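You operate a simulated robot arm through the tools that you are given. There is no shell and no other tool. Be economical: measure what you need, move in short steps, check, and stop when the job is done.

You are at the controls of a simulated robot arm. One attempt, no reset.

Task
Reset the counter, free the brake and set tension and turns from the tension card.
Fine: the drive knob and the clamp stay as they are.

Only the result counts: the job must be done as asked and must still hold three seconds after the hand-in. Knocking over, shifting, dropping, spilling or breaking anything else fails it.

Robot
A 5-joint arm with a three-finger gripper on a trunk, on a base that drives. Base frame: it is fixed to the floor where the robot stands at the start and does not move with it; the origin is under the middle of the robot, x ahead of it, y to its left, z up. Units: cm, rad, N and s.
With the tool pointing down near the work surface it reaches from about 10 to 58 cm from the robot's upright axis, wherever it stands. Its first joint turns from -2.897 to 2.897 rad. Places, roughly: blue button marked inch [80, -30, 50]; green button marked wind [80, -10, 50]; grey button marked reset [80, 20, 50]; handle marked hand crank [110, 0, 90]; knob marked drive [80, -10, 70]; knob marked tension [80, -60, 70]; knob marked turns [80, 10, 70]; knob marked warmer [80, 90, 70]; lever marked coil brake [80, -70, 70]; lever marked segments [80, -20, 60]; lever marked wire clamp [80, -40, 70]. The tool tilts only in the upright plane through the base axis and itself; it spins freely about its own axis. Payload 1.37 kg.
The TCP is the grasp point between the finger pads, 1.6 cm short of the fingertips. In the tool frame z runs along the fingers and y along their closing line. Largest opening 10.1 cm; the body of the gripper starts 8.2 cm behind the TCP.
Orientation is told as [roll, pitch, yaw] about the base's x, y, z axes, in that order, counted from this pose: with the fingers straight down and closing along the base's y, the tool's x points along the base's -x, its y along +y and its z along -z.

Tools
- The arm moves only by the tool jog_arm. Its argument "increments" is a list of rows, each an object (a shift or turn left out is 0, a gripper value left out holds the last) with "translation": the shift along the base's x, y, z in cm, a list of three; "rotation": the turn, a rotation vector about the base's x, y, z in rad, a list of three; "hand": the finger opening in cm, from 0 to 10.1. In form: [{"translation": [tx, ty, tz], "rotation": [ax, ay, az], "hand": hand}, ...]. A call has 1 to 12 rows; each row shifts and turns the commanded pose from where the row before left it. Rows are played at 5 a second. More than 5 cm and 0.15 rad between two rows, or a gripper value outside its range, and nothing of the call is played. Where a pose cannot be reached the arm comes as near as it can. A force on the tool above 40 N (or 10 N above the force at the start of the call, whichever is more), or a blocked arm, ends the call early, and 0.2 s more pass. Each finger travels about 4.5 cm/s and halts on what it meets, pressing with about 26 N; the grip force reading is that of the motor and also rises with nothing between the fingers. The clock runs only during rows and for 0.2 s after the last one: add rows that do not move to give the fingers time. The reply holds the time, the measured pose of the TCP, the force on the tool along the base axes, the opening and the grip force, in the units named above and with some noise, with the torque about the TCP (base axes, N m) and any sound that the robot's microphone picked up.
- Cameras (640 x 400 px; columns grow to the right, rows downward): "scene" is now at [0.47, 14.5, 132.18]; the picture's right is [-0.41, -0.91, 0.00], its down [-0.75, 0.33, -0.58] and it looks along [0.53, -0.24, -0.82] (base axes); focal length 259 px, centre (320, 200). "wrist" rides on the gripper at [7.2, 2, -10.4] in the tool frame; the picture's right is [-0.26, 0.96, 0.00], its down [-0.76, -0.21, -0.62] and it looks along [-0.60, -0.16, 0.78] (tool axes); focal length 265 px, centre (320, 200). There is no depth. A picture from a camera that has moved, and an enlarged one, comes with that camera's place and axes in the base frame and with its lens.
- camera(camera): a new picture of that camera. No time passes.
- move_column(by): slides the trunk up (or, below 0, down) by that many cm; the arm and the scene camera ride with it, the base frame stays. It gives what a move gives, with no picture.
- roll_base(legs): drives the robot by 1 to 6 legs, each [ahead, left, turn to the left] in cm, cm and rad, along the robot's own axes; the way and the turn of a leg run together, so that a leg with both is an arc; at most 150 cm and 3.142 rad a leg. The arm and the cameras ride along, it lands a little off, and it stops where it bumps. It gives what a move gives.
- aim_head(pan, tilt): turns the head with the scene camera to pan (to the left, within 2.705 rad either way) and tilt (down, from -0.506 to 1.204), counted from straight ahead of the robot. It gives what a move gives.
- zoom(camera, box): a new picture of the part [left, top, right, bottom] of that camera's present view, enlarged. No time passes.
- finish_job(): hands the job in; it is judged then, once.

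Work in short steps. Places have to be worked out from the pictures, the camera data and where the tool is seen: move nearer, look again, correct. Check each grasp and each placing, and mend what went wrong. You have 120 turns and 82 pictures in all, those below and enlarged ones among them. Open the gripper and draw the arm clear of the work before you hand the job in, unless the task says otherwise; then end with one line.

The tools are called after ">>>" by a JSON object that holds its "api" and its "payload". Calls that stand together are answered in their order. jog_arm: Moves the arm, as the interface text tells. Its arguments: {"type":"object","properties":{"increments":{"type":"array","items":{"type":"object","properties":{"translation":{"type":"array","items":{"type":"number"}},"rotation":{"type":"array","items":{"type":"number"}},"hand":{"type":"number"}}}}},"required":["increments"]} The other tools are called the same way: move_column (by) slides the trunk up or down; roll_base (legs) drives the base; aim_head (pan, tilt) turns the head that bears the scene camera; camera (camera) takes a picture; zoom (camera, box) takes an enlarged picture of a part of a camera's view; finish_job () hands the job in.

At the start:

```text
time_s: 0.0
eef_pos: [39.3, 18.52, 72.13]
tool_rot: [-0.001, 0.001, 0.0]
force: [0.4, 0.2, -0.7]
moment: [-0.01, -0.01, 0.02]
finger_gap: 10.07
finger_force: 0.0
trunk travel left (down, up): [-27.5, 31.5]
robot x, y, heading: [-0.01, 0.12, 0.002]
head pan, tilt: [-0.421, 0.955]
```

scene: 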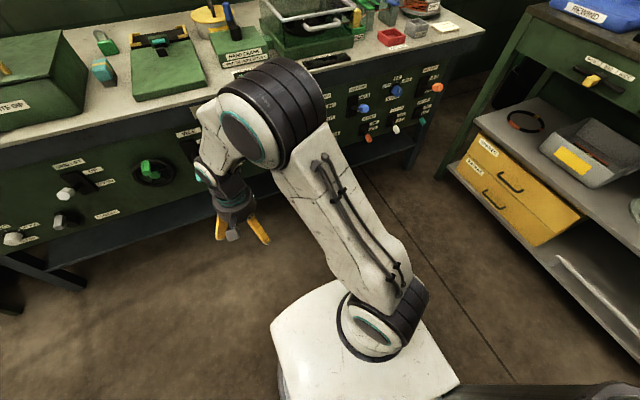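
wrist: 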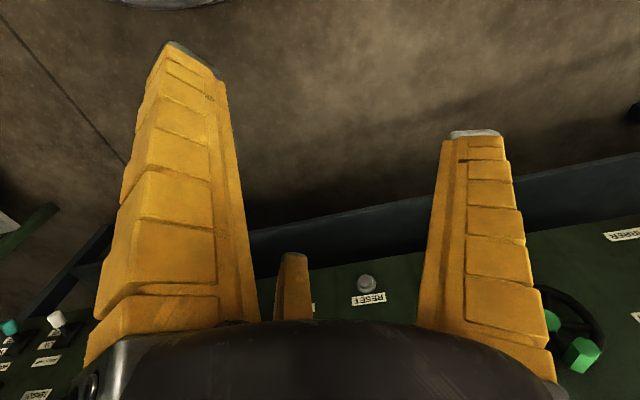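

The bench front panel is ahead with controls on it. I'll aim the head straight ahead and look for the panel and the tension card.

>>> {"api": "aim_head", "payload": {"pan": -0.3, "tilt": 0.6}}

>>> {"api": "camera", "payload": {"camera": "scene"}}

```text
time_s: 0.8
eef_pos: [39.33, 18.58, 72.16]
tool_rot: [0.0, -0.001, 0.0]
force: [0.6, 0.2, 0.1]
moment: [0.01, 0.0, -0.02]
finger_gap: 10.09
finger_force: 0.0
trunk travel left (down, up): [-27.5, 31.5]
robot x, y, heading: [-0.14, 0.07, -0.001]
head pan, tilt: [-0.3, 0.6]
```

```text
79 pictures are left
camera scene: at [2.31, 14.84, 135.06], right [-0.3, -0.96, 0.0], down [-0.54, 0.17, -0.82], along [0.79, -0.24, -0.57], focal length 259 px, centre (320, 200)
```

scene: 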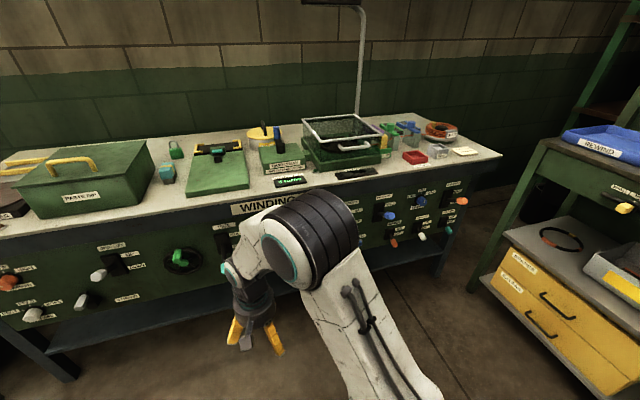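

I'll zoom into candidate spots: the pale card on the bench right and the panel controls.

>>> {"api": "zoom", "payload": {"camera": "scene", "box": [350, 110, 500, 204]}}

>>> {"api": "zoom", "payload": {"camera": "scene", "box": [340, 175, 480, 262]}}

>>> {"api": "zoom", "payload": {"camera": "scene", "box": [220, 110, 370, 204]}}

```text
4.26 times, centred on (425, 157) of scene
camera zoom: at [2.31, 14.84, 135.06], right [-0.3, -0.96, 0.0], down [-0.54, 0.17, -0.82], along [0.79, -0.24, -0.57], focal length 1102 px, centre (-127, 383)
```

zoom: 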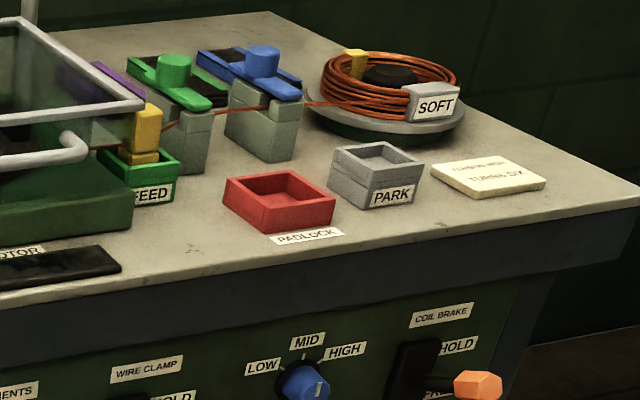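

```text
4.57 times, centred on (410, 218) of scene
camera zoom: at [2.31, 14.84, 135.06], right [-0.3, -0.96, 0.0], down [-0.54, 0.17, -0.82], along [0.79, -0.24, -0.57], focal length 1184 px, centre (-91, 115)
```

zoom: 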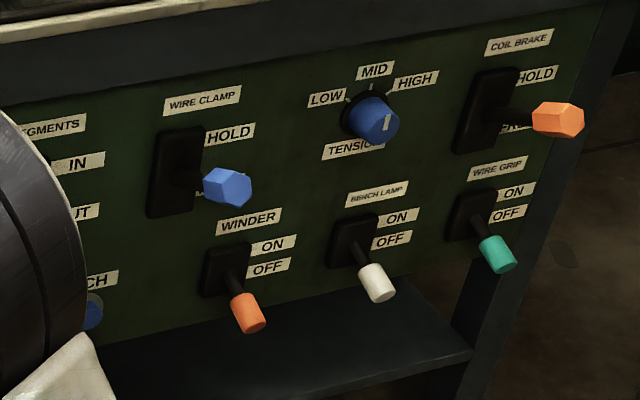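

```text
4.26 times, centred on (295, 157) of scene
camera zoom: at [2.31, 14.84, 135.06], right [-0.3, -0.96, 0.0], down [-0.54, 0.17, -0.82], along [0.79, -0.24, -0.57], focal length 1102 px, centre (426, 383)
```

zoom: 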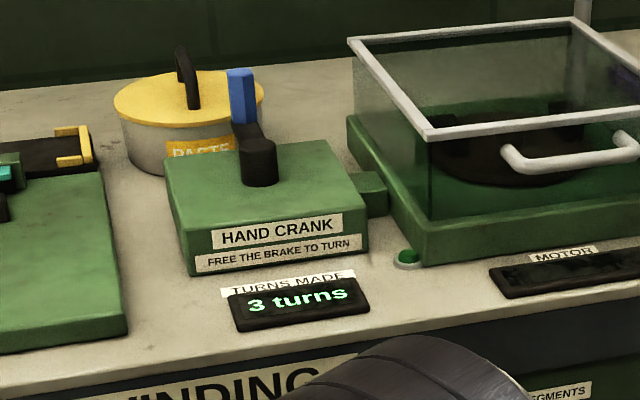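

The card at bench right reads "TENSION … / TURNS …". I'll zoom further.

>>> {"api": "zoom", "payload": {"camera": "scene", "box": [448, 140, 484, 162]}}

```text
16.00 times, centred on (466, 151) of scene
camera zoom: at [2.31, 14.84, 135.06], right [-0.3, -0.96, 0.0], down [-0.54, 0.17, -0.82], along [0.79, -0.24, -0.57], focal length 4142 px, centre (-2016, 984)
```

zoom: 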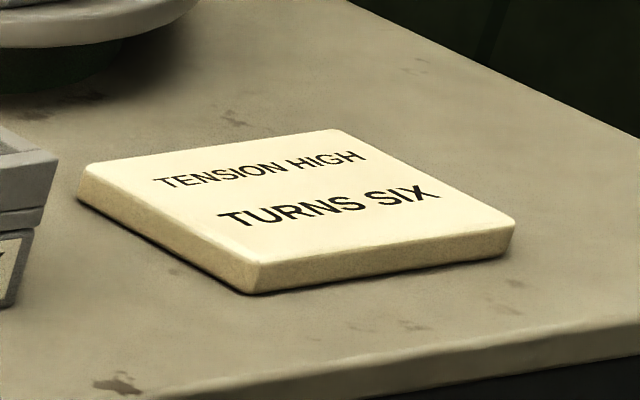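

The card says TENSION HIGH and TURNS SIX. Next I bring the arm straight ahead (y=0), so that I can pitch the tool toward the panel.

>>> {"api": "jog_arm", "payload": {"increments": [{"translation": [0, -4.6, 0]}, {"translation": [0, -4.6, 0]}, {"translation": [0, -4.6, 0]}, {"translation": [0, -4.7, 0]}, {"translation": [1, 0, 0], "rotation": [0, -0.15, 0]}, {"translation": [1, 0, 0], "rotation": [0, -0.15, 0]}, {"translation": [1, 0, 0], "rotation": [0, -0.15, 0]}, {"translation": [1, 0, 0], "rotation": [0, -0.15, 0]}, {"translation": [1, 0, 0], "rotation": [0, -0.15, 0]}]}}

>>> {"api": "jog_arm", "payload": {"increments": [{"rotation": [0, -0.15, 0], "hand": 0}, {"rotation": [0, -0.15, 0]}, {"rotation": [0, -0.15, 0]}, {"rotation": [0, -0.15, 0]}, {"rotation": [0, -0.15, 0]}, {"rotation": [0, -0.07, 0]}, {}, {}]}}

>>> {"api": "camera", "payload": {"camera": "scene"}}

>>> {"api": "camera", "payload": {"camera": "wrist"}}

```text
time_s: 2.8
eef_pos: [46.84, -0.02, 72.37]
tool_rot: [-0.001, -0.748, 0.001]
force: [0.1, 0.3, 0.6]
moment: [0.0, -0.02, 0.01]
finger_gap: 10.08
finger_force: 0.1
out of reach, approached as far as the arm can: row 8, 9
trunk travel left (down, up): [-27.5, 31.5]
robot x, y, heading: [0.27, 0.36, 0.006]
head pan, tilt: [-0.3, 0.6]
```

```text
time_s: 4.6
eef_pos: [53.71, -0.07, 72.57]
tool_rot: [-0.007, -1.565, 0.008]
force: [-1.0, 0.4, -1.0]
moment: [0.03, -0.02, 0.01]
finger_gap: 0.01
finger_force: 25.9
out of reach, approached as far as the arm can: row 1, 2, 3, 6
trunk travel left (down, up): [-27.5, 31.5]
robot x, y, heading: [0.14, 0.09, 0.001]
head pan, tilt: [-0.3, 0.6]
```

```text
74 pictures are left
camera scene: at [2.31, 14.84, 135.06], right [-0.3, -0.96, 0.0], down [-0.54, 0.17, -0.83], along [0.79, -0.24, -0.56], focal length 259 px, centre (320, 200)
```

scene: 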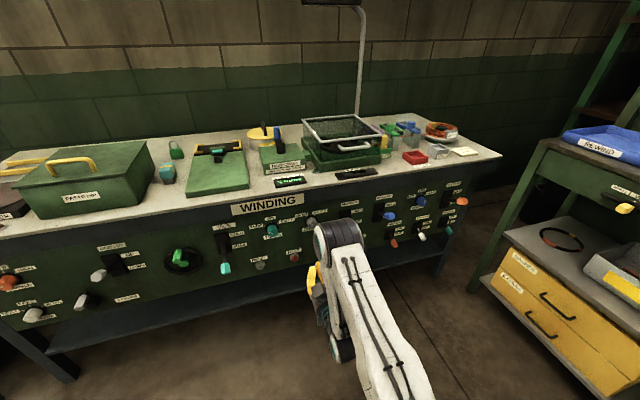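

```text
73 pictures are left
camera wrist: at [43.18, 1.89, 65.54], right [0.0, 0.96, 0.26], down [-0.62, -0.21, 0.76], along [0.79, -0.16, 0.59], focal length 265 px, centre (320, 200)
```

wrist: 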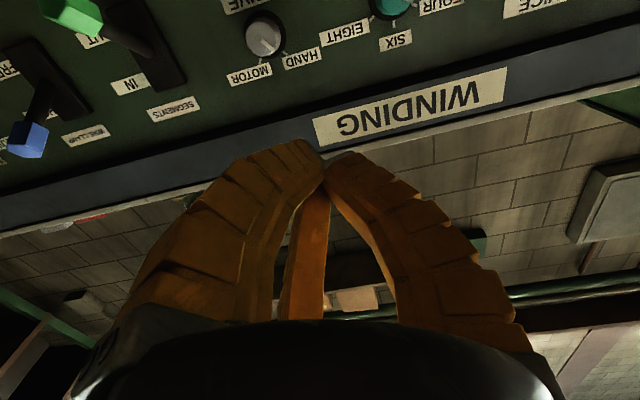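

The tool now points horizontally. I zoom on the panel's middle and right to locate the controls.

>>> {"api": "zoom", "payload": {"camera": "scene", "box": [200, 200, 330, 281]}}

>>> {"api": "zoom", "payload": {"camera": "scene", "box": [390, 170, 480, 226]}}

```text
4.92 times, centred on (265, 240) of scene
camera zoom: at [2.31, 14.84, 135.06], right [-0.3, -0.96, 0.0], down [-0.54, 0.17, -0.83], along [0.79, -0.24, -0.56], focal length 1274 px, centre (591, 1)
```

zoom: 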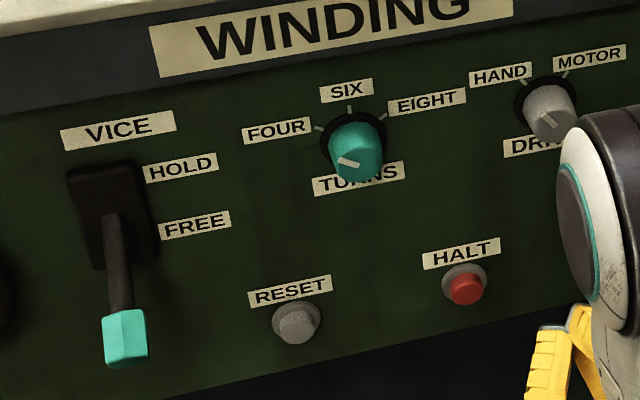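

```text
7.11 times, centred on (435, 198) of scene
camera zoom: at [2.31, 14.84, 135.06], right [-0.3, -0.96, 0.0], down [-0.54, 0.17, -0.83], along [0.79, -0.24, -0.56], focal length 1841 px, centre (-498, 214)
```

zoom: 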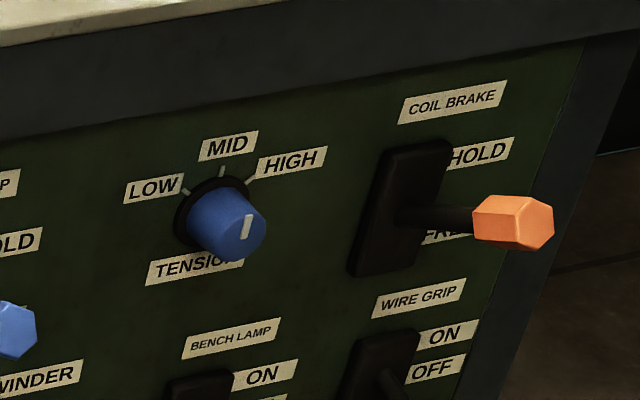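

Coordinates estimated: reset ≈ (81, 17, 51.7), turns knob ≈ (80, 9.7, 68.5), tension ≈ (80, -58, 68), brake handle ≈ (70, -70, 73). I spin the tool half a turn so the wrist camera sits above and sees upright, then drive in front of the reset.

>>> {"api": "jog_arm", "payload": {"increments": [{"rotation": [0.15, 0, 0]}, {"rotation": [0.15, 0, 0]}, {"rotation": [0.15, 0, 0]}, {"rotation": [0.15, 0, 0]}, {"rotation": [0.15, 0, 0]}, {"rotation": [0.15, 0, 0]}, {"rotation": [0.15, 0, 0]}, {"rotation": [0.15, 0, 0]}, {"rotation": [0.15, 0, 0]}, {"rotation": [0.15, 0, 0]}, {"rotation": [0.15, 0, 0]}]}}

>>> {"api": "jog_arm", "payload": {"increments": [{"rotation": [0.15, 0, 0]}, {"rotation": [0.15, 0, 0]}, {"rotation": [0.15, 0, 0]}, {"rotation": [0.15, 0, 0]}, {"rotation": [0.15, 0, 0]}, {"rotation": [0.15, 0, 0]}, {"rotation": [0.15, 0, 0]}, {"rotation": [0.15, 0, 0]}, {"rotation": [0.15, 0, 0]}, {"rotation": [0.14, 0, 0]}]}}

>>> {"api": "roll_base", "payload": {"legs": [[0, 16.8, 0]]}}

>>> {"api": "move_column", "payload": {"by": -21}}

>>> {"api": "camera", "payload": {"camera": "wrist"}}

```text
time_s: 7.0
eef_pos: [53.77, -0.01, 72.7]
tool_rot: [1.57, 0.081, -1.571]
force: [-0.3, 0.6, 0.6]
moment: [-0.01, 0.03, 0.01]
finger_gap: 0.0
finger_force: 26.0
trunk travel left (down, up): [-27.5, 31.5]
robot x, y, heading: [-0.24, 0.05, -0.003]
head pan, tilt: [-0.3, 0.6]
```

```text
time_s: 9.2
eef_pos: [53.8, 0.07, 72.66]
tool_rot: [1.581, 1.442, -1.561]
force: [0.2, 0.7, 0.2]
moment: [-0.01, 0.0, 0.02]
finger_gap: 0.0
finger_force: 26.1
out of reach, approached as far as the arm can: row 10
trunk travel left (down, up): [-27.5, 31.5]
robot x, y, heading: [-0.32, 0.43, 0.004]
head pan, tilt: [-0.3, 0.6]
```

```text
time_s: 10.7
eef_pos: [53.77, 16.82, 72.72]
tool_rot: [1.58, 1.439, -1.561]
force: [0.6, -0.4, 0.3]
moment: [-0.01, 0.01, 0.0]
finger_gap: 0.01
finger_force: 25.9
trunk travel left (down, up): [-27.5, 31.5]
robot x, y, heading: [-0.08, 16.38, -0.006]
head pan, tilt: [-0.3, 0.6]
```

```text
time_s: 12.9
eef_pos: [53.83, 16.66, 51.54]
tool_rot: [1.581, 1.441, -1.559]
force: [-0.2, -0.9, 0.2]
moment: [-0.01, 0.0, -0.03]
finger_gap: 0.0
finger_force: 26.3
trunk travel left (down, up): [-6.5, 52.5]
robot x, y, heading: [-0.06, 16.43, -0.004]
head pan, tilt: [-0.3, 0.6]
```

```text
70 pictures are left
camera wrist: at [43.39, 15.63, 59.13], right [0.0, -0.99, -0.14], down [-0.62, 0.11, -0.78], along [0.78, 0.08, -0.61], focal length 265 px, centre (320, 200)
```

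wrist: 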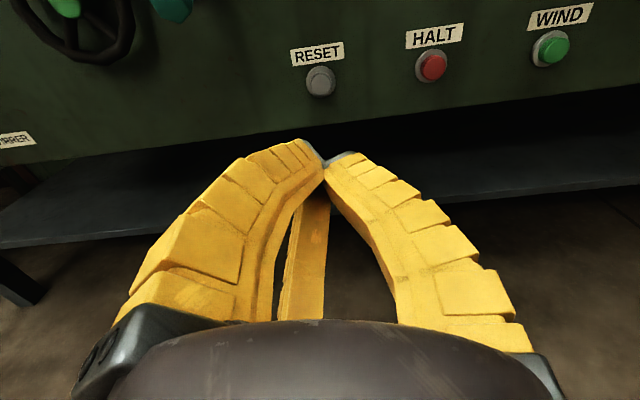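

Reset looks to be at about (82, 16.6, 49.5). I lower by 2 cm and drive ahead 20 cm.

>>> {"api": "move_column", "payload": {"by": -2}}

>>> {"api": "roll_base", "payload": {"legs": [[20, 0, 0]]}}

>>> {"api": "camera", "payload": {"camera": "wrist"}}

```text
time_s: 13.6
eef_pos: [53.76, 16.73, 49.64]
tool_rot: [1.581, 1.441, -1.559]
force: [0.6, -0.6, -0.4]
moment: [0.01, -0.01, -0.01]
finger_gap: 0.0
finger_force: 25.9
trunk travel left (down, up): [-4.5, 54.5]
robot x, y, heading: [-0.19, 16.99, -0.0]
head pan, tilt: [-0.3, 0.6]
```

```text
time_s: 15.2
eef_pos: [73.58, 16.62, 49.57]
tool_rot: [1.582, 1.441, -1.561]
force: [0.6, -0.3, -0.3]
moment: [-0.02, -0.02, 0.01]
finger_gap: 0.0
finger_force: 26.0
trunk travel left (down, up): [-4.5, 54.5]
robot x, y, heading: [19.46, 16.55, 0.0]
head pan, tilt: [-0.3, 0.6]
```

```text
69 pictures are left
camera wrist: at [63.16, 15.6, 57.13], right [0.0, -0.99, -0.14], down [-0.62, 0.11, -0.78], along [0.78, 0.08, -0.61], focal length 265 px, centre (320, 200)
```

wrist: 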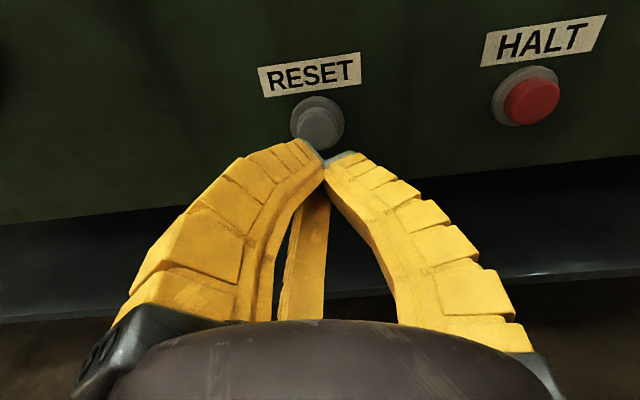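

The button is dead ahead of the tips (~z 50). I push forward in small steps.

>>> {"api": "jog_arm", "payload": {"increments": [{"translation": [1.5, 0, 0.3]}, {"translation": [1.5, 0, 0]}, {"translation": [1, 0, 0]}, {"translation": [0.5, 0, 0]}, {"translation": [0.5, 0, 0]}]}}

>>> {"api": "camera", "payload": {"camera": "wrist"}}

```text
time_s: 16.4
eef_pos: [78.67, 16.79, 49.83]
tool_rot: [1.58, 1.44, -1.56]
force: [-0.2, 0.0, -0.9]
moment: [0.01, 0.04, 0.0]
finger_gap: 0.0
finger_force: 25.9
trunk travel left (down, up): [-4.5, 54.5]
robot x, y, heading: [19.65, 16.72, 0.002]
head pan, tilt: [-0.3, 0.6]
```

```text
68 pictures are left
camera wrist: at [68.16, 15.61, 57.44], right [0.0, -0.99, -0.14], down [-0.62, 0.11, -0.78], along [0.78, 0.08, -0.61], focal length 265 px, centre (320, 200)
```

wrist: 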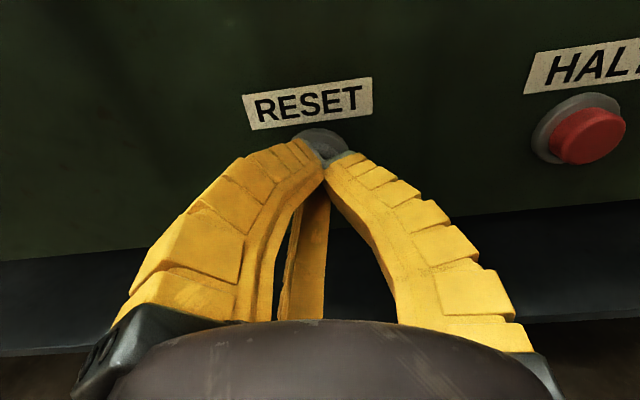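

No contact yet; I keep pushing by small steps until the force or a click tells.

>>> {"api": "jog_arm", "payload": {"increments": [{"translation": [0.4, 0, 0]}, {"translation": [0.4, 0, 0]}, {"translation": [0.4, 0, 0]}, {"translation": [0.4, 0, 0]}, {"translation": [0.4, 0, 0]}, {"translation": [0.4, 0, 0]}]}}

>>> {"api": "zoom", "payload": {"camera": "scene", "box": [100, 100, 420, 300]}}

```text
time_s: 17.8
eef_pos: [80.78, 16.76, 49.84]
tool_rot: [1.564, 1.439, -1.576]
force: [-26.8, 0.4, 2.6]
moment: [-0.17, 0.1, 0.03]
finger_gap: 0.6
finger_force: 28.6
trunk travel left (down, up): [-4.5, 54.5]
robot x, y, heading: [19.67, 16.74, -0.002]
head pan, tilt: [-0.3, 0.6]
heard: click
```

```text
2.00 times, centred on (260, 200) of scene
camera zoom: at [21.89, 31.55, 112.07], right [-0.3, -0.96, 0.0], down [-0.54, 0.17, -0.83], along [0.79, -0.24, -0.56], focal length 518 px, centre (440, 200)
```

zoom: 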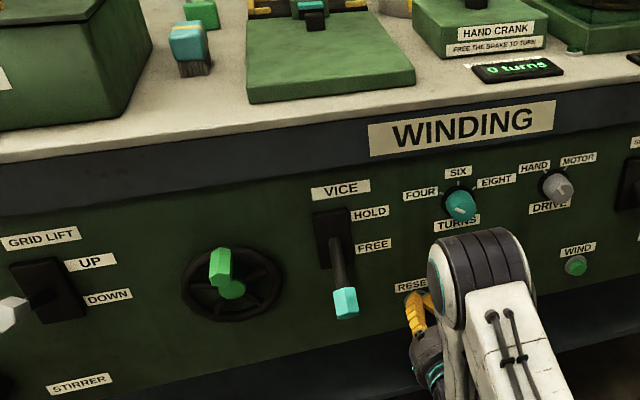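

A click, and the counter shows 0 turns. I back off, rise, and move in front of the turns knob, spinning the tool back by ~1.5 rad to leave clockwise travel.

>>> {"api": "jog_arm", "payload": {"increments": [{"translation": [-3, 0, 0]}, {"translation": [-4, 0, 0]}]}}

>>> {"api": "roll_base", "payload": {"legs": [[-7, 0, 0], [0, -7.2, 0]]}}

>>> {"api": "move_column", "payload": {"by": 18.5}}

>>> {"api": "camera", "payload": {"camera": "wrist"}}

>>> {"api": "zoom", "payload": {"camera": "scene", "box": [200, 150, 440, 300]}}

```text
time_s: 18.4
eef_pos: [73.99, 16.69, 49.97]
tool_rot: [1.592, 1.44, -1.549]
force: [0.2, 0.5, -1.5]
moment: [0.01, 0.03, -0.02]
finger_gap: 0.02
finger_force: 28.0
trunk travel left (down, up): [-4.5, 54.5]
robot x, y, heading: [19.93, 16.56, -0.002]
head pan, tilt: [-0.3, 0.6]
```

```text
time_s: 20.0
eef_pos: [66.87, 9.44, 49.86]
tool_rot: [1.579, 1.439, -1.561]
force: [0.0, 0.2, 0.2]
moment: [0.0, -0.05, 0.0]
finger_gap: 0.01
finger_force: 28.9
trunk travel left (down, up): [-4.5, 54.5]
robot x, y, heading: [12.67, 9.5, 0.003]
head pan, tilt: [-0.3, 0.6]
```

```text
time_s: 22.1
eef_pos: [66.81, 9.44, 68.46]
tool_rot: [1.579, 1.441, -1.561]
force: [0.4, -0.1, 0.1]
moment: [0.03, 0.0, 0.01]
finger_gap: 0.0
finger_force: 28.6
trunk travel left (down, up): [-23.0, 36.0]
robot x, y, heading: [12.77, 9.35, 0.001]
head pan, tilt: [-0.3, 0.6]
```

```text
66 pictures are left
camera wrist: at [56.4, 8.33, 75.86], right [0.0, -0.99, -0.14], down [-0.62, 0.11, -0.78], along [0.78, 0.08, -0.61], focal length 265 px, centre (320, 200)
```

wrist: 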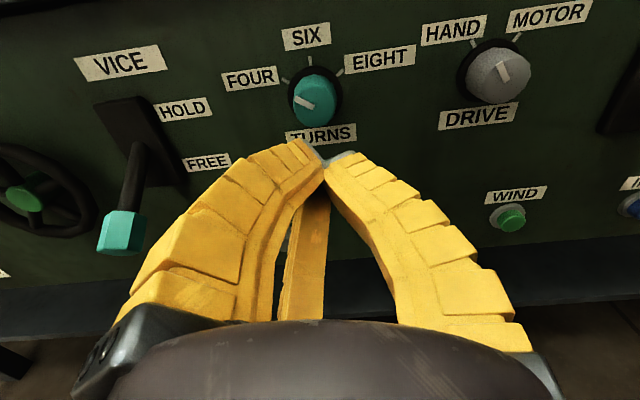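

```text
2.67 times, centred on (320, 225) of scene
camera zoom: at [15.06, 24.23, 130.56], right [-0.3, -0.96, 0.0], down [-0.54, 0.17, -0.83], along [0.79, -0.24, -0.56], focal length 690 px, centre (320, 133)
```

zoom: 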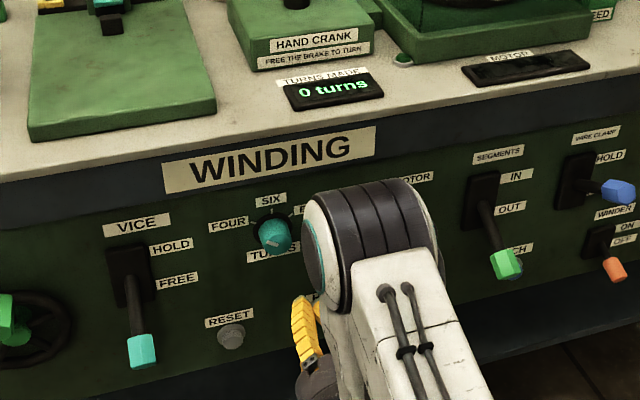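

The knob sits nearly in line with the tool. I zoom to read its pointer and tick angles.

>>> {"api": "zoom", "payload": {"camera": "wrist", "box": [251, 20, 379, 100]}}

>>> {"api": "zoom", "payload": {"camera": "wrist", "box": [260, 50, 370, 140]}}

```text
5.00 times, centred on (315, 60) of wrist
camera zoom: at [56.4, 8.33, 75.86], right [0.0, -0.99, -0.14], down [-0.62, 0.11, -0.78], along [0.78, 0.08, -0.61], focal length 1327 px, centre (345, 900)
```

zoom: 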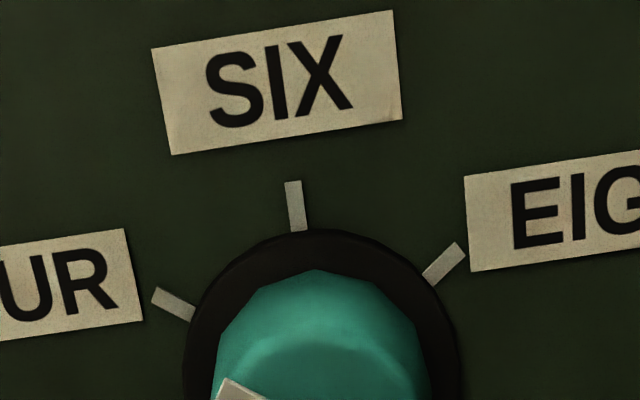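

```text
4.44 times, centred on (315, 95) of wrist
camera zoom: at [56.4, 8.33, 75.86], right [0.0, -0.99, -0.14], down [-0.62, 0.11, -0.78], along [0.78, 0.08, -0.61], focal length 1180 px, centre (342, 667)
```

zoom: 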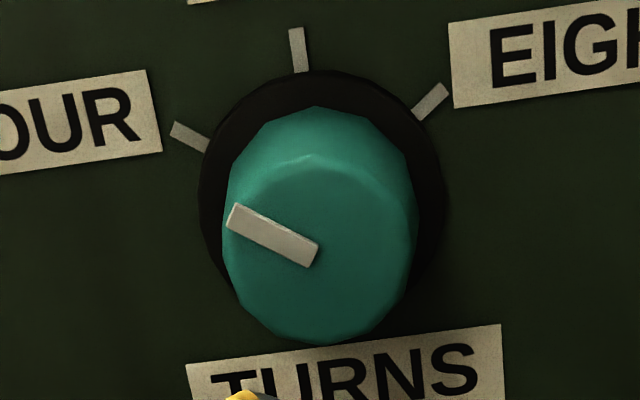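

FOUR→SIX is about 60° clockwise; knob axis ≈ (y 9.7, z 68.6), spanning x 78.3–83, diameter 3.8. I spin the tool back 1.5 rad, open to 7 and approach.

>>> {"api": "jog_arm", "payload": {"increments": [{"rotation": [-0.15, 0, 0], "hand": 7}, {"rotation": [-0.15, 0, 0]}, {"rotation": [-0.15, 0, 0]}, {"rotation": [-0.15, 0, 0]}, {"rotation": [-0.15, 0, 0]}, {"rotation": [-0.15, 0, 0]}, {"rotation": [-0.15, 0, 0]}, {"rotation": [-0.15, 0, 0]}, {"rotation": [-0.15, 0, 0]}, {"rotation": [-0.15, 0, 0]}]}}

>>> {"api": "roll_base", "payload": {"legs": [[7, 0.2, 0]]}}

>>> {"api": "camera", "payload": {"camera": "wrist"}}

```text
time_s: 24.3
eef_pos: [66.85, 9.45, 68.37]
tool_rot: [1.57, -0.063, -1.569]
force: [-0.1, 0.3, 0.0]
moment: [-0.01, -0.05, 0.01]
finger_gap: 7.28
finger_force: 1.9
trunk travel left (down, up): [-23.0, 36.0]
robot x, y, heading: [12.83, 9.15, 0.003]
head pan, tilt: [-0.3, 0.6]
```

```text
time_s: 25.3
eef_pos: [73.84, 9.62, 68.32]
tool_rot: [1.57, -0.06, -1.567]
force: [-0.3, 0.1, -1.1]
moment: [-0.03, 0.02, -0.02]
finger_gap: 7.26
finger_force: 1.9
trunk travel left (down, up): [-23.0, 36.0]
robot x, y, heading: [19.66, 9.64, -0.002]
head pan, tilt: [-0.3, 0.6]
```

```text
62 pictures are left
camera wrist: at [63.45, 16.87, 70.01], right [0.0, -0.21, 0.98], down [-0.62, -0.77, -0.16], along [0.78, -0.61, -0.13], focal length 265 px, centre (320, 200)
```

wrist: 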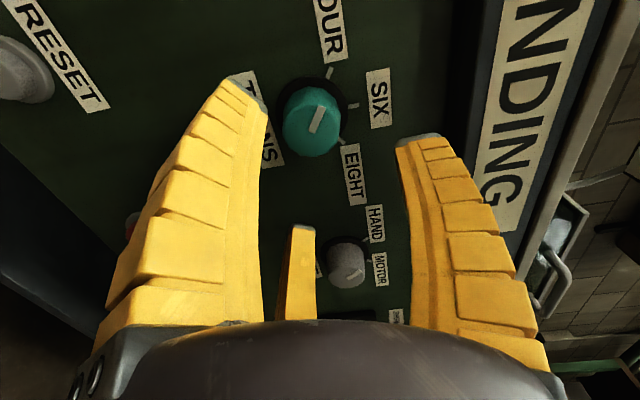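

Combining both views the panel is at x≈84, knob axis y≈9.8, z≈68.2, face x≈79.8. I move in so the pads straddle the knob.

>>> {"api": "jog_arm", "payload": {"increments": [{"translation": [2, 0.15, -0.1]}, {"translation": [2, 0, 0]}, {"translation": [1.5, 0, 0]}, {"translation": [1.5, 0, 0]}, {}]}}

>>> {"api": "camera", "payload": {"camera": "wrist"}}

```text
time_s: 26.5
eef_pos: [80.83, 9.83, 68.32]
tool_rot: [1.569, -0.059, -1.568]
force: [-0.2, -0.4, 0.1]
moment: [0.04, -0.01, 0.02]
finger_gap: 7.3
finger_force: 3.1
trunk travel left (down, up): [-23.0, 36.0]
robot x, y, heading: [19.65, 9.65, -0.002]
head pan, tilt: [-0.3, 0.6]
```

```text
61 pictures are left
camera wrist: at [70.42, 16.95, 69.94], right [0.0, -0.21, 0.98], down [-0.62, -0.77, -0.16], along [0.79, -0.6, -0.13], focal length 265 px, centre (320, 200)
```

wrist: 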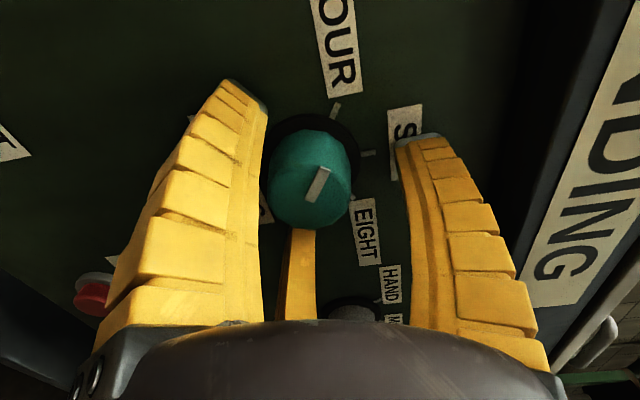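

The knob sits a bit low of the finger middle; z≈67.95, y≈10.1, panel more like x=85. I correct, go 1 cm deeper and close.

>>> {"api": "jog_arm", "payload": {"increments": [{"translation": [1, 0.2, -0.4]}, {"hand": 5}, {"hand": 4.2}, {}, {"hand": 3.6}, {}, {}]}}

>>> {"api": "camera", "payload": {"camera": "wrist"}}

```text
time_s: 27.4
eef_pos: [81.32, 9.72, 67.81]
tool_rot: [1.564, -0.057, -1.565]
force: [-28.8, 0.4, 2.5]
moment: [0.41, -0.65, 0.13]
finger_gap: 3.63
finger_force: 20.9
trunk travel left (down, up): [-23.0, 36.0]
robot x, y, heading: [19.52, 9.43, -0.001]
head pan, tilt: [-0.3, 0.6]
stopped in row 4: the force on the tool passed its limit at 42 N (the readings are from after the stop); the commanded pose is now the measured one
```

```text
60 pictures are left
camera wrist: at [70.9, 16.97, 69.52], right [0.01, -0.21, 0.98], down [-0.62, -0.77, -0.16], along [0.79, -0.6, -0.13], focal length 265 px, centre (320, 200)
```

wrist: 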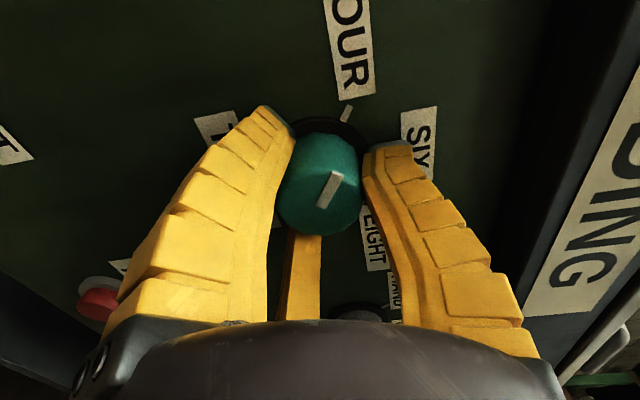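

The tips touch the knob's skirt. I ease back slightly while holding grip, and check the forces.

>>> {"api": "jog_arm", "payload": {"increments": [{"translation": [-0.4, 0, 0], "hand": 3.2}, {}, {}]}}

```text
time_s: 28.1
eef_pos: [81.22, 9.82, 67.74]
tool_rot: [1.569, -0.062, -1.565]
force: [-5.4, 5.6, 1.7]
moment: [0.0, -0.21, 0.33]
finger_gap: 3.49
finger_force: 27.3
trunk travel left (down, up): [-23.0, 36.0]
robot x, y, heading: [19.82, 9.7, -0.005]
head pan, tilt: [-0.3, 0.6]
```

Gripped. I turn clockwise (+x rotation) by ~0.75 rad first and look.

>>> {"api": "jog_arm", "payload": {"increments": [{"rotation": [0.15, 0, 0]}, {"rotation": [0.15, 0, 0]}, {"rotation": [0.15, 0, 0]}, {"rotation": [0.15, 0, 0]}, {"rotation": [0.15, 0, 0]}]}}

>>> {"api": "camera", "payload": {"camera": "wrist"}}

```text
time_s: 29.4
eef_pos: [81.11, 10.1, 67.86]
tool_rot: [1.572, 0.692, -1.563]
force: [-4.2, 10.3, 1.9]
moment: [0.02, -0.17, 0.17]
finger_gap: 3.39
finger_force: 27.9
trunk travel left (down, up): [-23.0, 36.0]
robot x, y, heading: [19.85, 9.62, -0.002]
head pan, tilt: [-0.3, 0.6]
```

```text
59 pictures are left
camera wrist: at [70.78, 14.11, 74.02], right [0.0, -0.82, 0.57], down [-0.62, -0.45, -0.64], along [0.79, -0.35, -0.51], focal length 265 px, centre (320, 200)
```

wrist: 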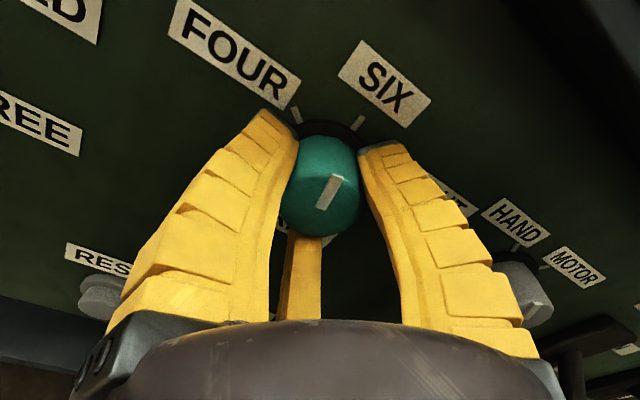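

The knob turns with the hand; another 0.3 rad brings the pointer to SIX.

>>> {"api": "jog_arm", "payload": {"increments": [{"rotation": [0.15, 0, 0]}, {"rotation": [0.15, 0, 0]}, {}]}}

>>> {"api": "zoom", "payload": {"camera": "wrist", "box": [230, 50, 430, 250]}}

```text
time_s: 30.1
eef_pos: [81.23, 9.89, 67.72]
tool_rot: [1.576, 0.991, -1.56]
force: [-1.2, 13.1, 2.6]
moment: [0.0, -0.08, 0.13]
finger_gap: 3.32
finger_force: 27.5
trunk travel left (down, up): [-23.0, 36.0]
robot x, y, heading: [19.63, 10.02, 0.001]
head pan, tilt: [-0.3, 0.6]
```

```text
2.00 times, centred on (330, 150) of wrist
camera zoom: at [70.77, 12.12, 74.99], right [0.0, -0.95, 0.31], down [-0.62, -0.25, -0.75], along [0.79, -0.19, -0.59], focal length 531 px, centre (300, 300)
```

zoom: 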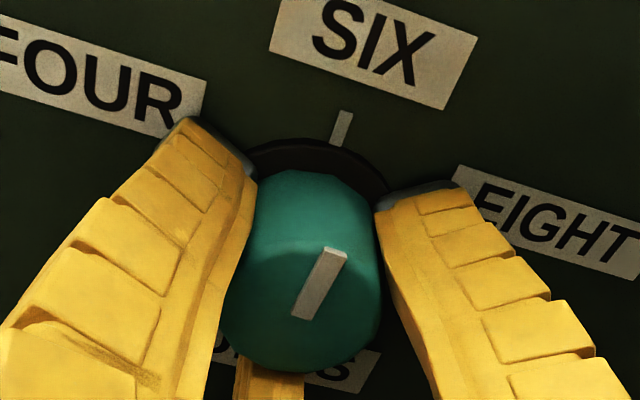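

Pointer looks aligned with the SIX tick. I open and back away to verify.

>>> {"api": "jog_arm", "payload": {"increments": [{"hand": 4.5}, {"hand": 6}, {"hand": 7}, {}, {"translation": [-3, 0, 0]}, {"translation": [-4, 0, 0]}]}}

>>> {"api": "camera", "payload": {"camera": "wrist"}}

>>> {"api": "zoom", "payload": {"camera": "wrist", "box": [250, 50, 410, 150]}}

```text
time_s: 31.6
eef_pos: [74.25, 9.87, 67.79]
tool_rot: [1.577, 0.99, -1.56]
force: [-0.7, 1.4, -0.6]
moment: [0.05, -0.02, -0.01]
finger_gap: 7.28
finger_force: 2.4
trunk travel left (down, up): [-23.0, 36.0]
robot x, y, heading: [19.94, 9.46, 0.0]
head pan, tilt: [-0.3, 0.6]
```

```text
57 pictures are left
camera wrist: at [63.8, 12.0, 75.01], right [0.0, -0.95, 0.31], down [-0.62, -0.25, -0.75], along [0.79, -0.19, -0.59], focal length 265 px, centre (320, 200)
```

wrist: 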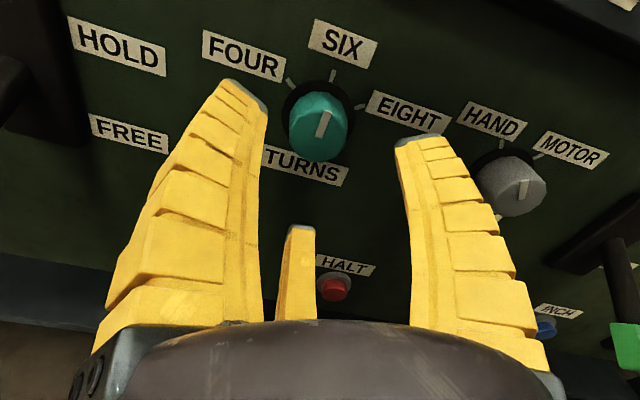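

```text
4.00 times, centred on (330, 100) of wrist
camera zoom: at [63.8, 12.0, 75.01], right [0.0, -0.95, 0.31], down [-0.62, -0.25, -0.75], along [0.79, -0.19, -0.59], focal length 1062 px, centre (280, 600)
```

zoom: 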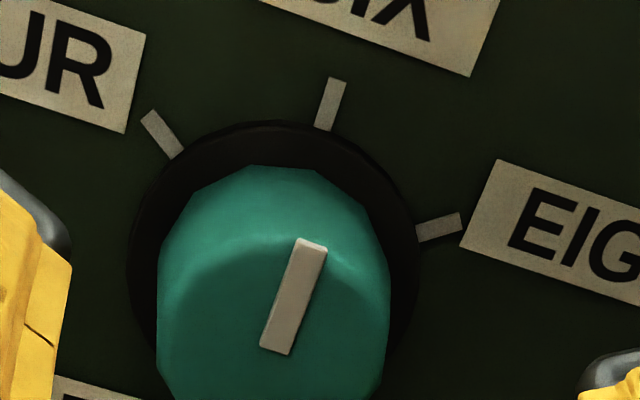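

Turns is on SIX. Next I back away 16 cm, drive right to the tension knob (y≈-58), and spin the tool back for clockwise travel.

>>> {"api": "roll_base", "payload": {"legs": [[-16, 0, 0], [0, -68, 0]]}}

>>> {"api": "jog_arm", "payload": {"increments": [{"rotation": [-0.15, 0, 0]}, {"rotation": [-0.15, 0, 0]}, {"rotation": [-0.15, 0, 0]}, {"rotation": [-0.15, 0, 0]}, {"rotation": [-0.15, 0, 0]}, {"rotation": [-0.15, 0, 0]}, {"rotation": [-0.15, 0, 0]}]}}

>>> {"api": "camera", "payload": {"camera": "wrist"}}

>>> {"api": "camera", "payload": {"camera": "scene"}}

```text
time_s: 36.3
eef_pos: [58.18, -57.65, 67.8]
tool_rot: [1.577, 0.99, -1.563]
force: [0.2, -0.5, 0.2]
moment: [-0.04, -0.02, 0.02]
finger_gap: 7.25
finger_force: 2.1
trunk travel left (down, up): [-23.0, 36.0]
robot x, y, heading: [3.76, -57.72, -0.001]
head pan, tilt: [-0.3, 0.6]
```

```text
time_s: 37.9
eef_pos: [58.28, -57.66, 67.86]
tool_rot: [1.567, -0.064, -1.567]
force: [-0.5, 0.5, -0.6]
moment: [0.03, 0.0, -0.01]
finger_gap: 7.28
finger_force: 1.5
trunk travel left (down, up): [-23.0, 36.0]
robot x, y, heading: [3.66, -57.63, -0.006]
head pan, tilt: [-0.3, 0.6]
```

```text
55 pictures are left
camera wrist: at [47.75, -50.42, 69.45], right [0.0, -0.2, 0.98], down [-0.62, -0.77, -0.16], along [0.79, -0.6, -0.13], focal length 265 px, centre (320, 200)
```

wrist: 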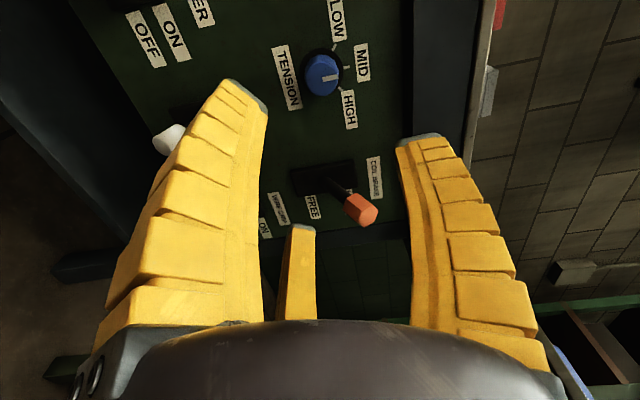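

```text
54 pictures are left
camera scene: at [5.95, -42.96, 130.56], right [-0.3, -0.95, 0.0], down [-0.54, 0.17, -0.83], along [0.79, -0.24, -0.56], focal length 259 px, centre (320, 200)
```

scene: 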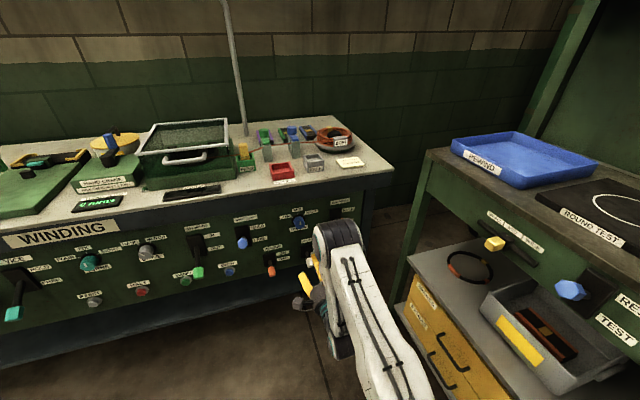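

The knob is roughly in line (y≈-57.6, z≈68). I zoom the tension knob and the brake lever.

>>> {"api": "zoom", "payload": {"camera": "wrist", "box": [260, 25, 390, 125]}}

>>> {"api": "zoom", "payload": {"camera": "scene", "box": [270, 180, 400, 261]}}

```text
4.00 times, centred on (325, 75) of wrist
camera zoom: at [47.75, -50.42, 69.45], right [0.0, -0.2, 0.98], down [-0.62, -0.77, -0.16], along [0.79, -0.6, -0.13], focal length 1062 px, centre (300, 700)
```

zoom: 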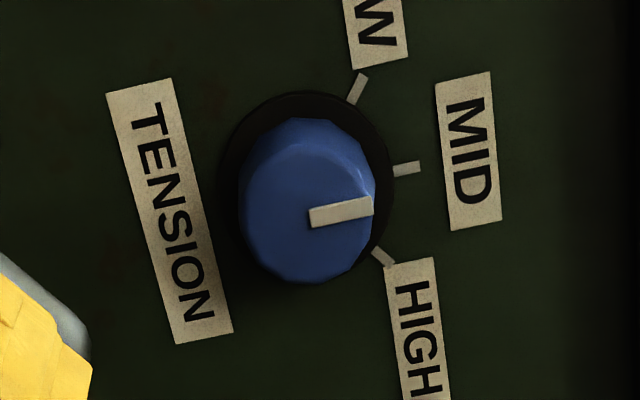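

```text
4.92 times, centred on (335, 220) of scene
camera zoom: at [5.95, -42.96, 130.56], right [-0.3, -0.95, 0.0], down [-0.54, 0.17, -0.83], along [0.79, -0.24, -0.56], focal length 1274 px, centre (246, 99)
```

zoom: 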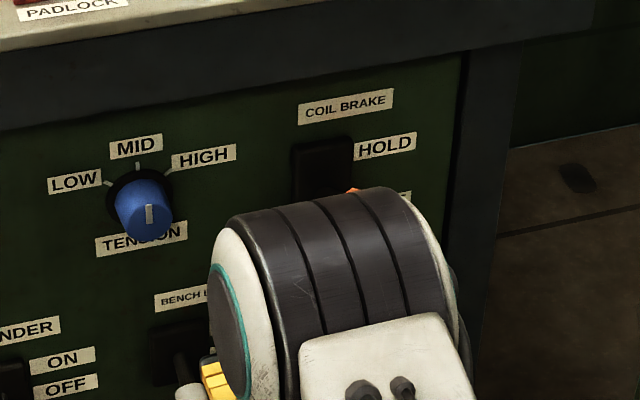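

Pointer is at MID; HIGH is ~1.0 rad clockwise. I drive forward 15.5 cm to the knob.

>>> {"api": "roll_base", "payload": {"legs": [[15.5, 0, 0]]}}

>>> {"api": "camera", "payload": {"camera": "wrist"}}

```text
time_s: 39.3
eef_pos: [73.74, -57.71, 67.79]
tool_rot: [1.57, -0.06, -1.567]
force: [-0.2, -0.3, -0.7]
moment: [-0.01, 0.0, 0.0]
finger_gap: 7.28
finger_force: 2.3
trunk travel left (down, up): [-23.0, 36.0]
robot x, y, heading: [19.11, -58.0, -0.003]
head pan, tilt: [-0.3, 0.6]
```

```text
51 pictures are left
camera wrist: at [63.22, -50.45, 69.47], right [0.0, -0.21, 0.98], down [-0.62, -0.77, -0.16], along [0.79, -0.6, -0.13], focal length 265 px, centre (320, 200)
```

wrist: 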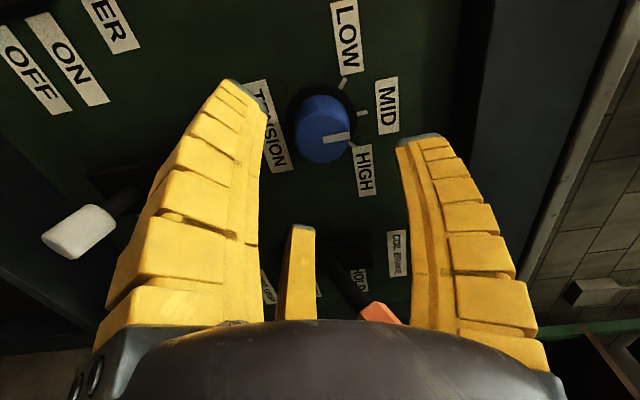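

Nearly centred; I advance 7.3 cm with tiny corrections and close.

>>> {"api": "jog_arm", "payload": {"increments": [{"translation": [2, -0.1, 0.15]}, {"translation": [2, 0, 0]}, {"translation": [1.7, 0, 0]}, {"translation": [1.5, 0, 0]}, {"hand": 6}, {"hand": 5}, {"hand": 4.2}, {"hand": 3.6}, {"hand": 3.2}, {}, {}]}}

>>> {"api": "camera", "payload": {"camera": "wrist"}}

```text
time_s: 41.7
eef_pos: [80.76, -57.93, 67.72]
tool_rot: [1.565, -0.06, -1.572]
force: [-13.0, -14.1, -4.7]
moment: [0.02, 0.07, -0.15]
finger_gap: 3.57
finger_force: 27.5
trunk travel left (down, up): [-23.0, 36.0]
robot x, y, heading: [19.12, -57.74, 0.002]
head pan, tilt: [-0.3, 0.6]
```

```text
50 pictures are left
camera wrist: at [70.35, -50.68, 69.52], right [0.01, -0.21, 0.98], down [-0.62, -0.77, -0.16], along [0.78, -0.61, -0.13], focal length 265 px, centre (320, 200)
```

wrist: 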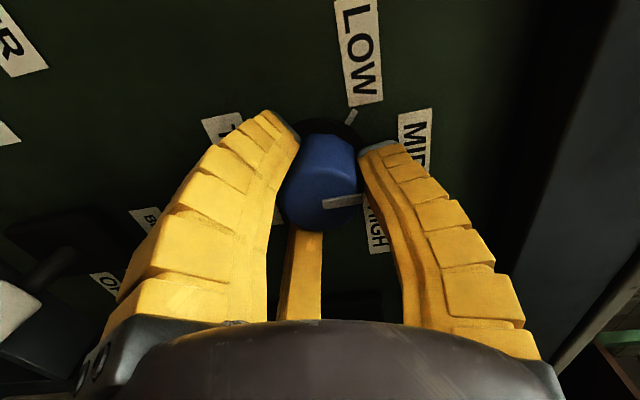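

Gripped (3.57 cm). I turn clockwise by 1.0 rad and check.

>>> {"api": "jog_arm", "payload": {"increments": [{"rotation": [0.15, 0, 0]}, {"rotation": [0.15, 0, 0]}, {"rotation": [0.15, 0, 0]}, {"rotation": [0.15, 0, 0]}, {"rotation": [0.15, 0, 0]}, {"rotation": [0.15, 0, 0]}, {"rotation": [0.12, 0, 0]}, {}]}}

>>> {"api": "zoom", "payload": {"camera": "wrist", "box": [230, 50, 430, 250]}}

```text
time_s: 43.5
eef_pos: [80.88, -57.86, 67.92]
tool_rot: [1.571, 0.962, -1.571]
force: [-9.7, -21.1, -12.4]
moment: [-0.05, 0.13, -0.36]
finger_gap: 3.58
finger_force: 27.7
trunk travel left (down, up): [-23.0, 36.0]
robot x, y, heading: [19.62, -58.01, -0.002]
head pan, tilt: [-0.3, 0.6]
```

```text
2.00 times, centred on (330, 150) of wrist
camera zoom: at [70.46, -55.51, 75.04], right [0.0, -0.94, 0.33], down [-0.62, -0.26, -0.74], along [0.78, -0.21, -0.59], focal length 531 px, centre (300, 300)
```

zoom: 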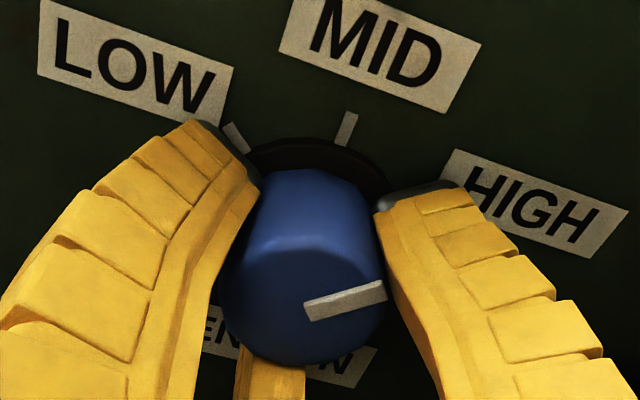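

Pointer now heads to HIGH. I open, back off, and compare to the tick.

>>> {"api": "jog_arm", "payload": {"increments": [{"hand": 4.5}, {"hand": 6}, {"hand": 7}, {}, {"translation": [-3, 0, 0]}, {"translation": [-4, 0, 0]}]}}

>>> {"api": "zoom", "payload": {"camera": "wrist", "box": [250, 50, 410, 150]}}

```text
time_s: 44.9
eef_pos: [73.79, -57.58, 67.95]
tool_rot: [1.575, 0.959, -1.561]
force: [0.5, 0.6, 0.4]
moment: [0.0, 0.01, 0.0]
finger_gap: 7.26
finger_force: 2.3
trunk travel left (down, up): [-23.0, 36.0]
robot x, y, heading: [19.16, -58.01, -0.005]
head pan, tilt: [-0.3, 0.6]
```

```text
4.00 times, centred on (330, 100) of wrist
camera zoom: at [63.43, -55.25, 75.09], right [0.0, -0.94, 0.34], down [-0.62, -0.27, -0.74], along [0.79, -0.21, -0.58], focal length 1062 px, centre (280, 600)
```

zoom: 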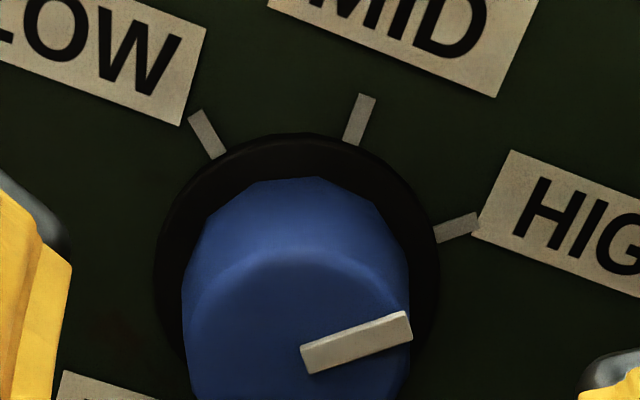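

Tension is on HIGH. Brake handle estimated at (73.3, -73.3, 70.2), lever pivot z≈65.5. I back off, move right, raise, close fingers and spin so both fingers lie side by side.

>>> {"api": "roll_base", "payload": {"legs": [[-14, 0, 0], [0, -15.7, 0]]}}

>>> {"api": "jog_arm", "payload": {"increments": [{"rotation": [0.15, 0, 0], "hand": 0}, {"rotation": [0.15, 0, 0]}, {"rotation": [0.15, 0, 0]}, {}, {}]}}

>>> {"api": "move_column", "payload": {"by": 9}}

>>> {"api": "camera", "payload": {"camera": "wrist"}}

```text
time_s: 47.2
eef_pos: [59.8, -71.55, 67.98]
tool_rot: [1.574, 0.959, -1.569]
force: [0.5, -0.9, -0.1]
moment: [0.04, -0.01, 0.0]
finger_gap: 7.29
finger_force: 2.1
trunk travel left (down, up): [-23.0, 36.0]
robot x, y, heading: [5.22, -71.39, -0.004]
head pan, tilt: [-0.3, 0.6]
stopped in leg 2: the robot was blocked; the commanded pose is now the measured one
```

```text
time_s: 48.4
eef_pos: [59.94, -71.53, 67.99]
tool_rot: [1.581, 1.408, -1.561]
force: [0.3, -0.4, -0.4]
moment: [0.01, 0.02, 0.0]
finger_gap: 0.03
finger_force: 25.8
trunk travel left (down, up): [-23.0, 36.0]
robot x, y, heading: [5.44, -71.7, 0.001]
head pan, tilt: [-0.3, 0.6]
```

```text
time_s: 49.7
eef_pos: [59.84, -71.54, 76.83]
tool_rot: [1.578, 1.409, -1.563]
force: [-0.6, 0.3, -0.2]
moment: [-0.03, -0.01, 0.02]
finger_gap: 0.0
finger_force: 26.5
trunk travel left (down, up): [-32.0, 27.0]
robot x, y, heading: [5.37, -71.43, -0.001]
head pan, tilt: [-0.3, 0.6]
```

```text
47 pictures are left
camera wrist: at [49.41, -72.43, 84.51], right [0.0, -0.99, -0.11], down [-0.62, 0.08, -0.78], along [0.78, 0.06, -0.62], focal length 265 px, centre (320, 200)
```

wrist: 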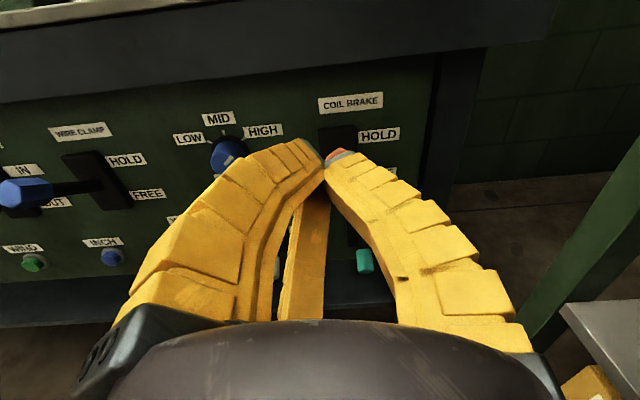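

The base bumped into something on the right (likely the side shelf). I look to check that nothing moved.

>>> {"api": "camera", "payload": {"camera": "scene"}}

>>> {"api": "aim_head", "payload": {"pan": -1.2, "tilt": 0.9}}

>>> {"api": "camera", "payload": {"camera": "scene"}}

```text
46 pictures are left
camera scene: at [7.4, -56.66, 139.56], right [-0.3, -0.95, 0.0], down [-0.54, 0.17, -0.83], along [0.79, -0.25, -0.56], focal length 259 px, centre (320, 200)
```

scene: 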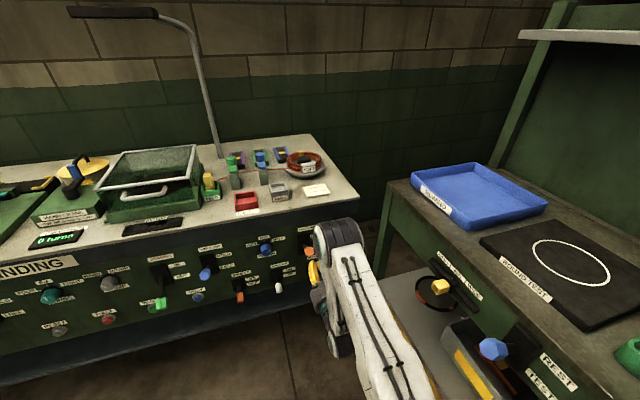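

```text
time_s: 50.9
eef_pos: [59.88, -71.61, 77.01]
tool_rot: [1.579, 1.41, -1.563]
force: [0.1, 1.3, -0.1]
moment: [0.01, -0.01, -0.03]
finger_gap: 0.0
finger_force: 25.8
trunk travel left (down, up): [-32.0, 27.0]
robot x, y, heading: [5.13, -71.38, -0.002]
head pan, tilt: [-1.201, 0.901]
```

```text
45 pictures are left
camera scene: at [1.68, -61.08, 137.09], right [-0.93, -0.36, 0.0], down [-0.28, 0.73, -0.62], along [0.22, -0.58, -0.78], focal length 259 px, centre (320, 200)
```

scene: 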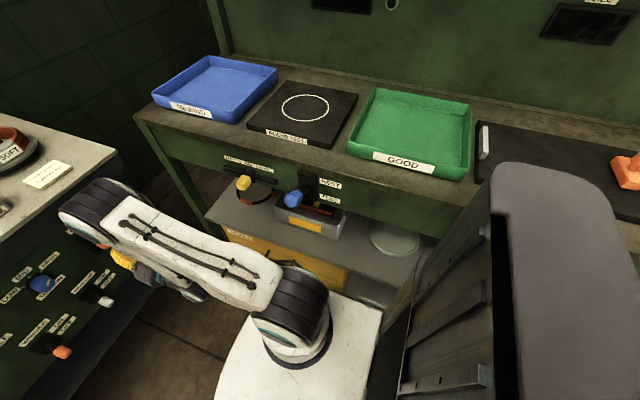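

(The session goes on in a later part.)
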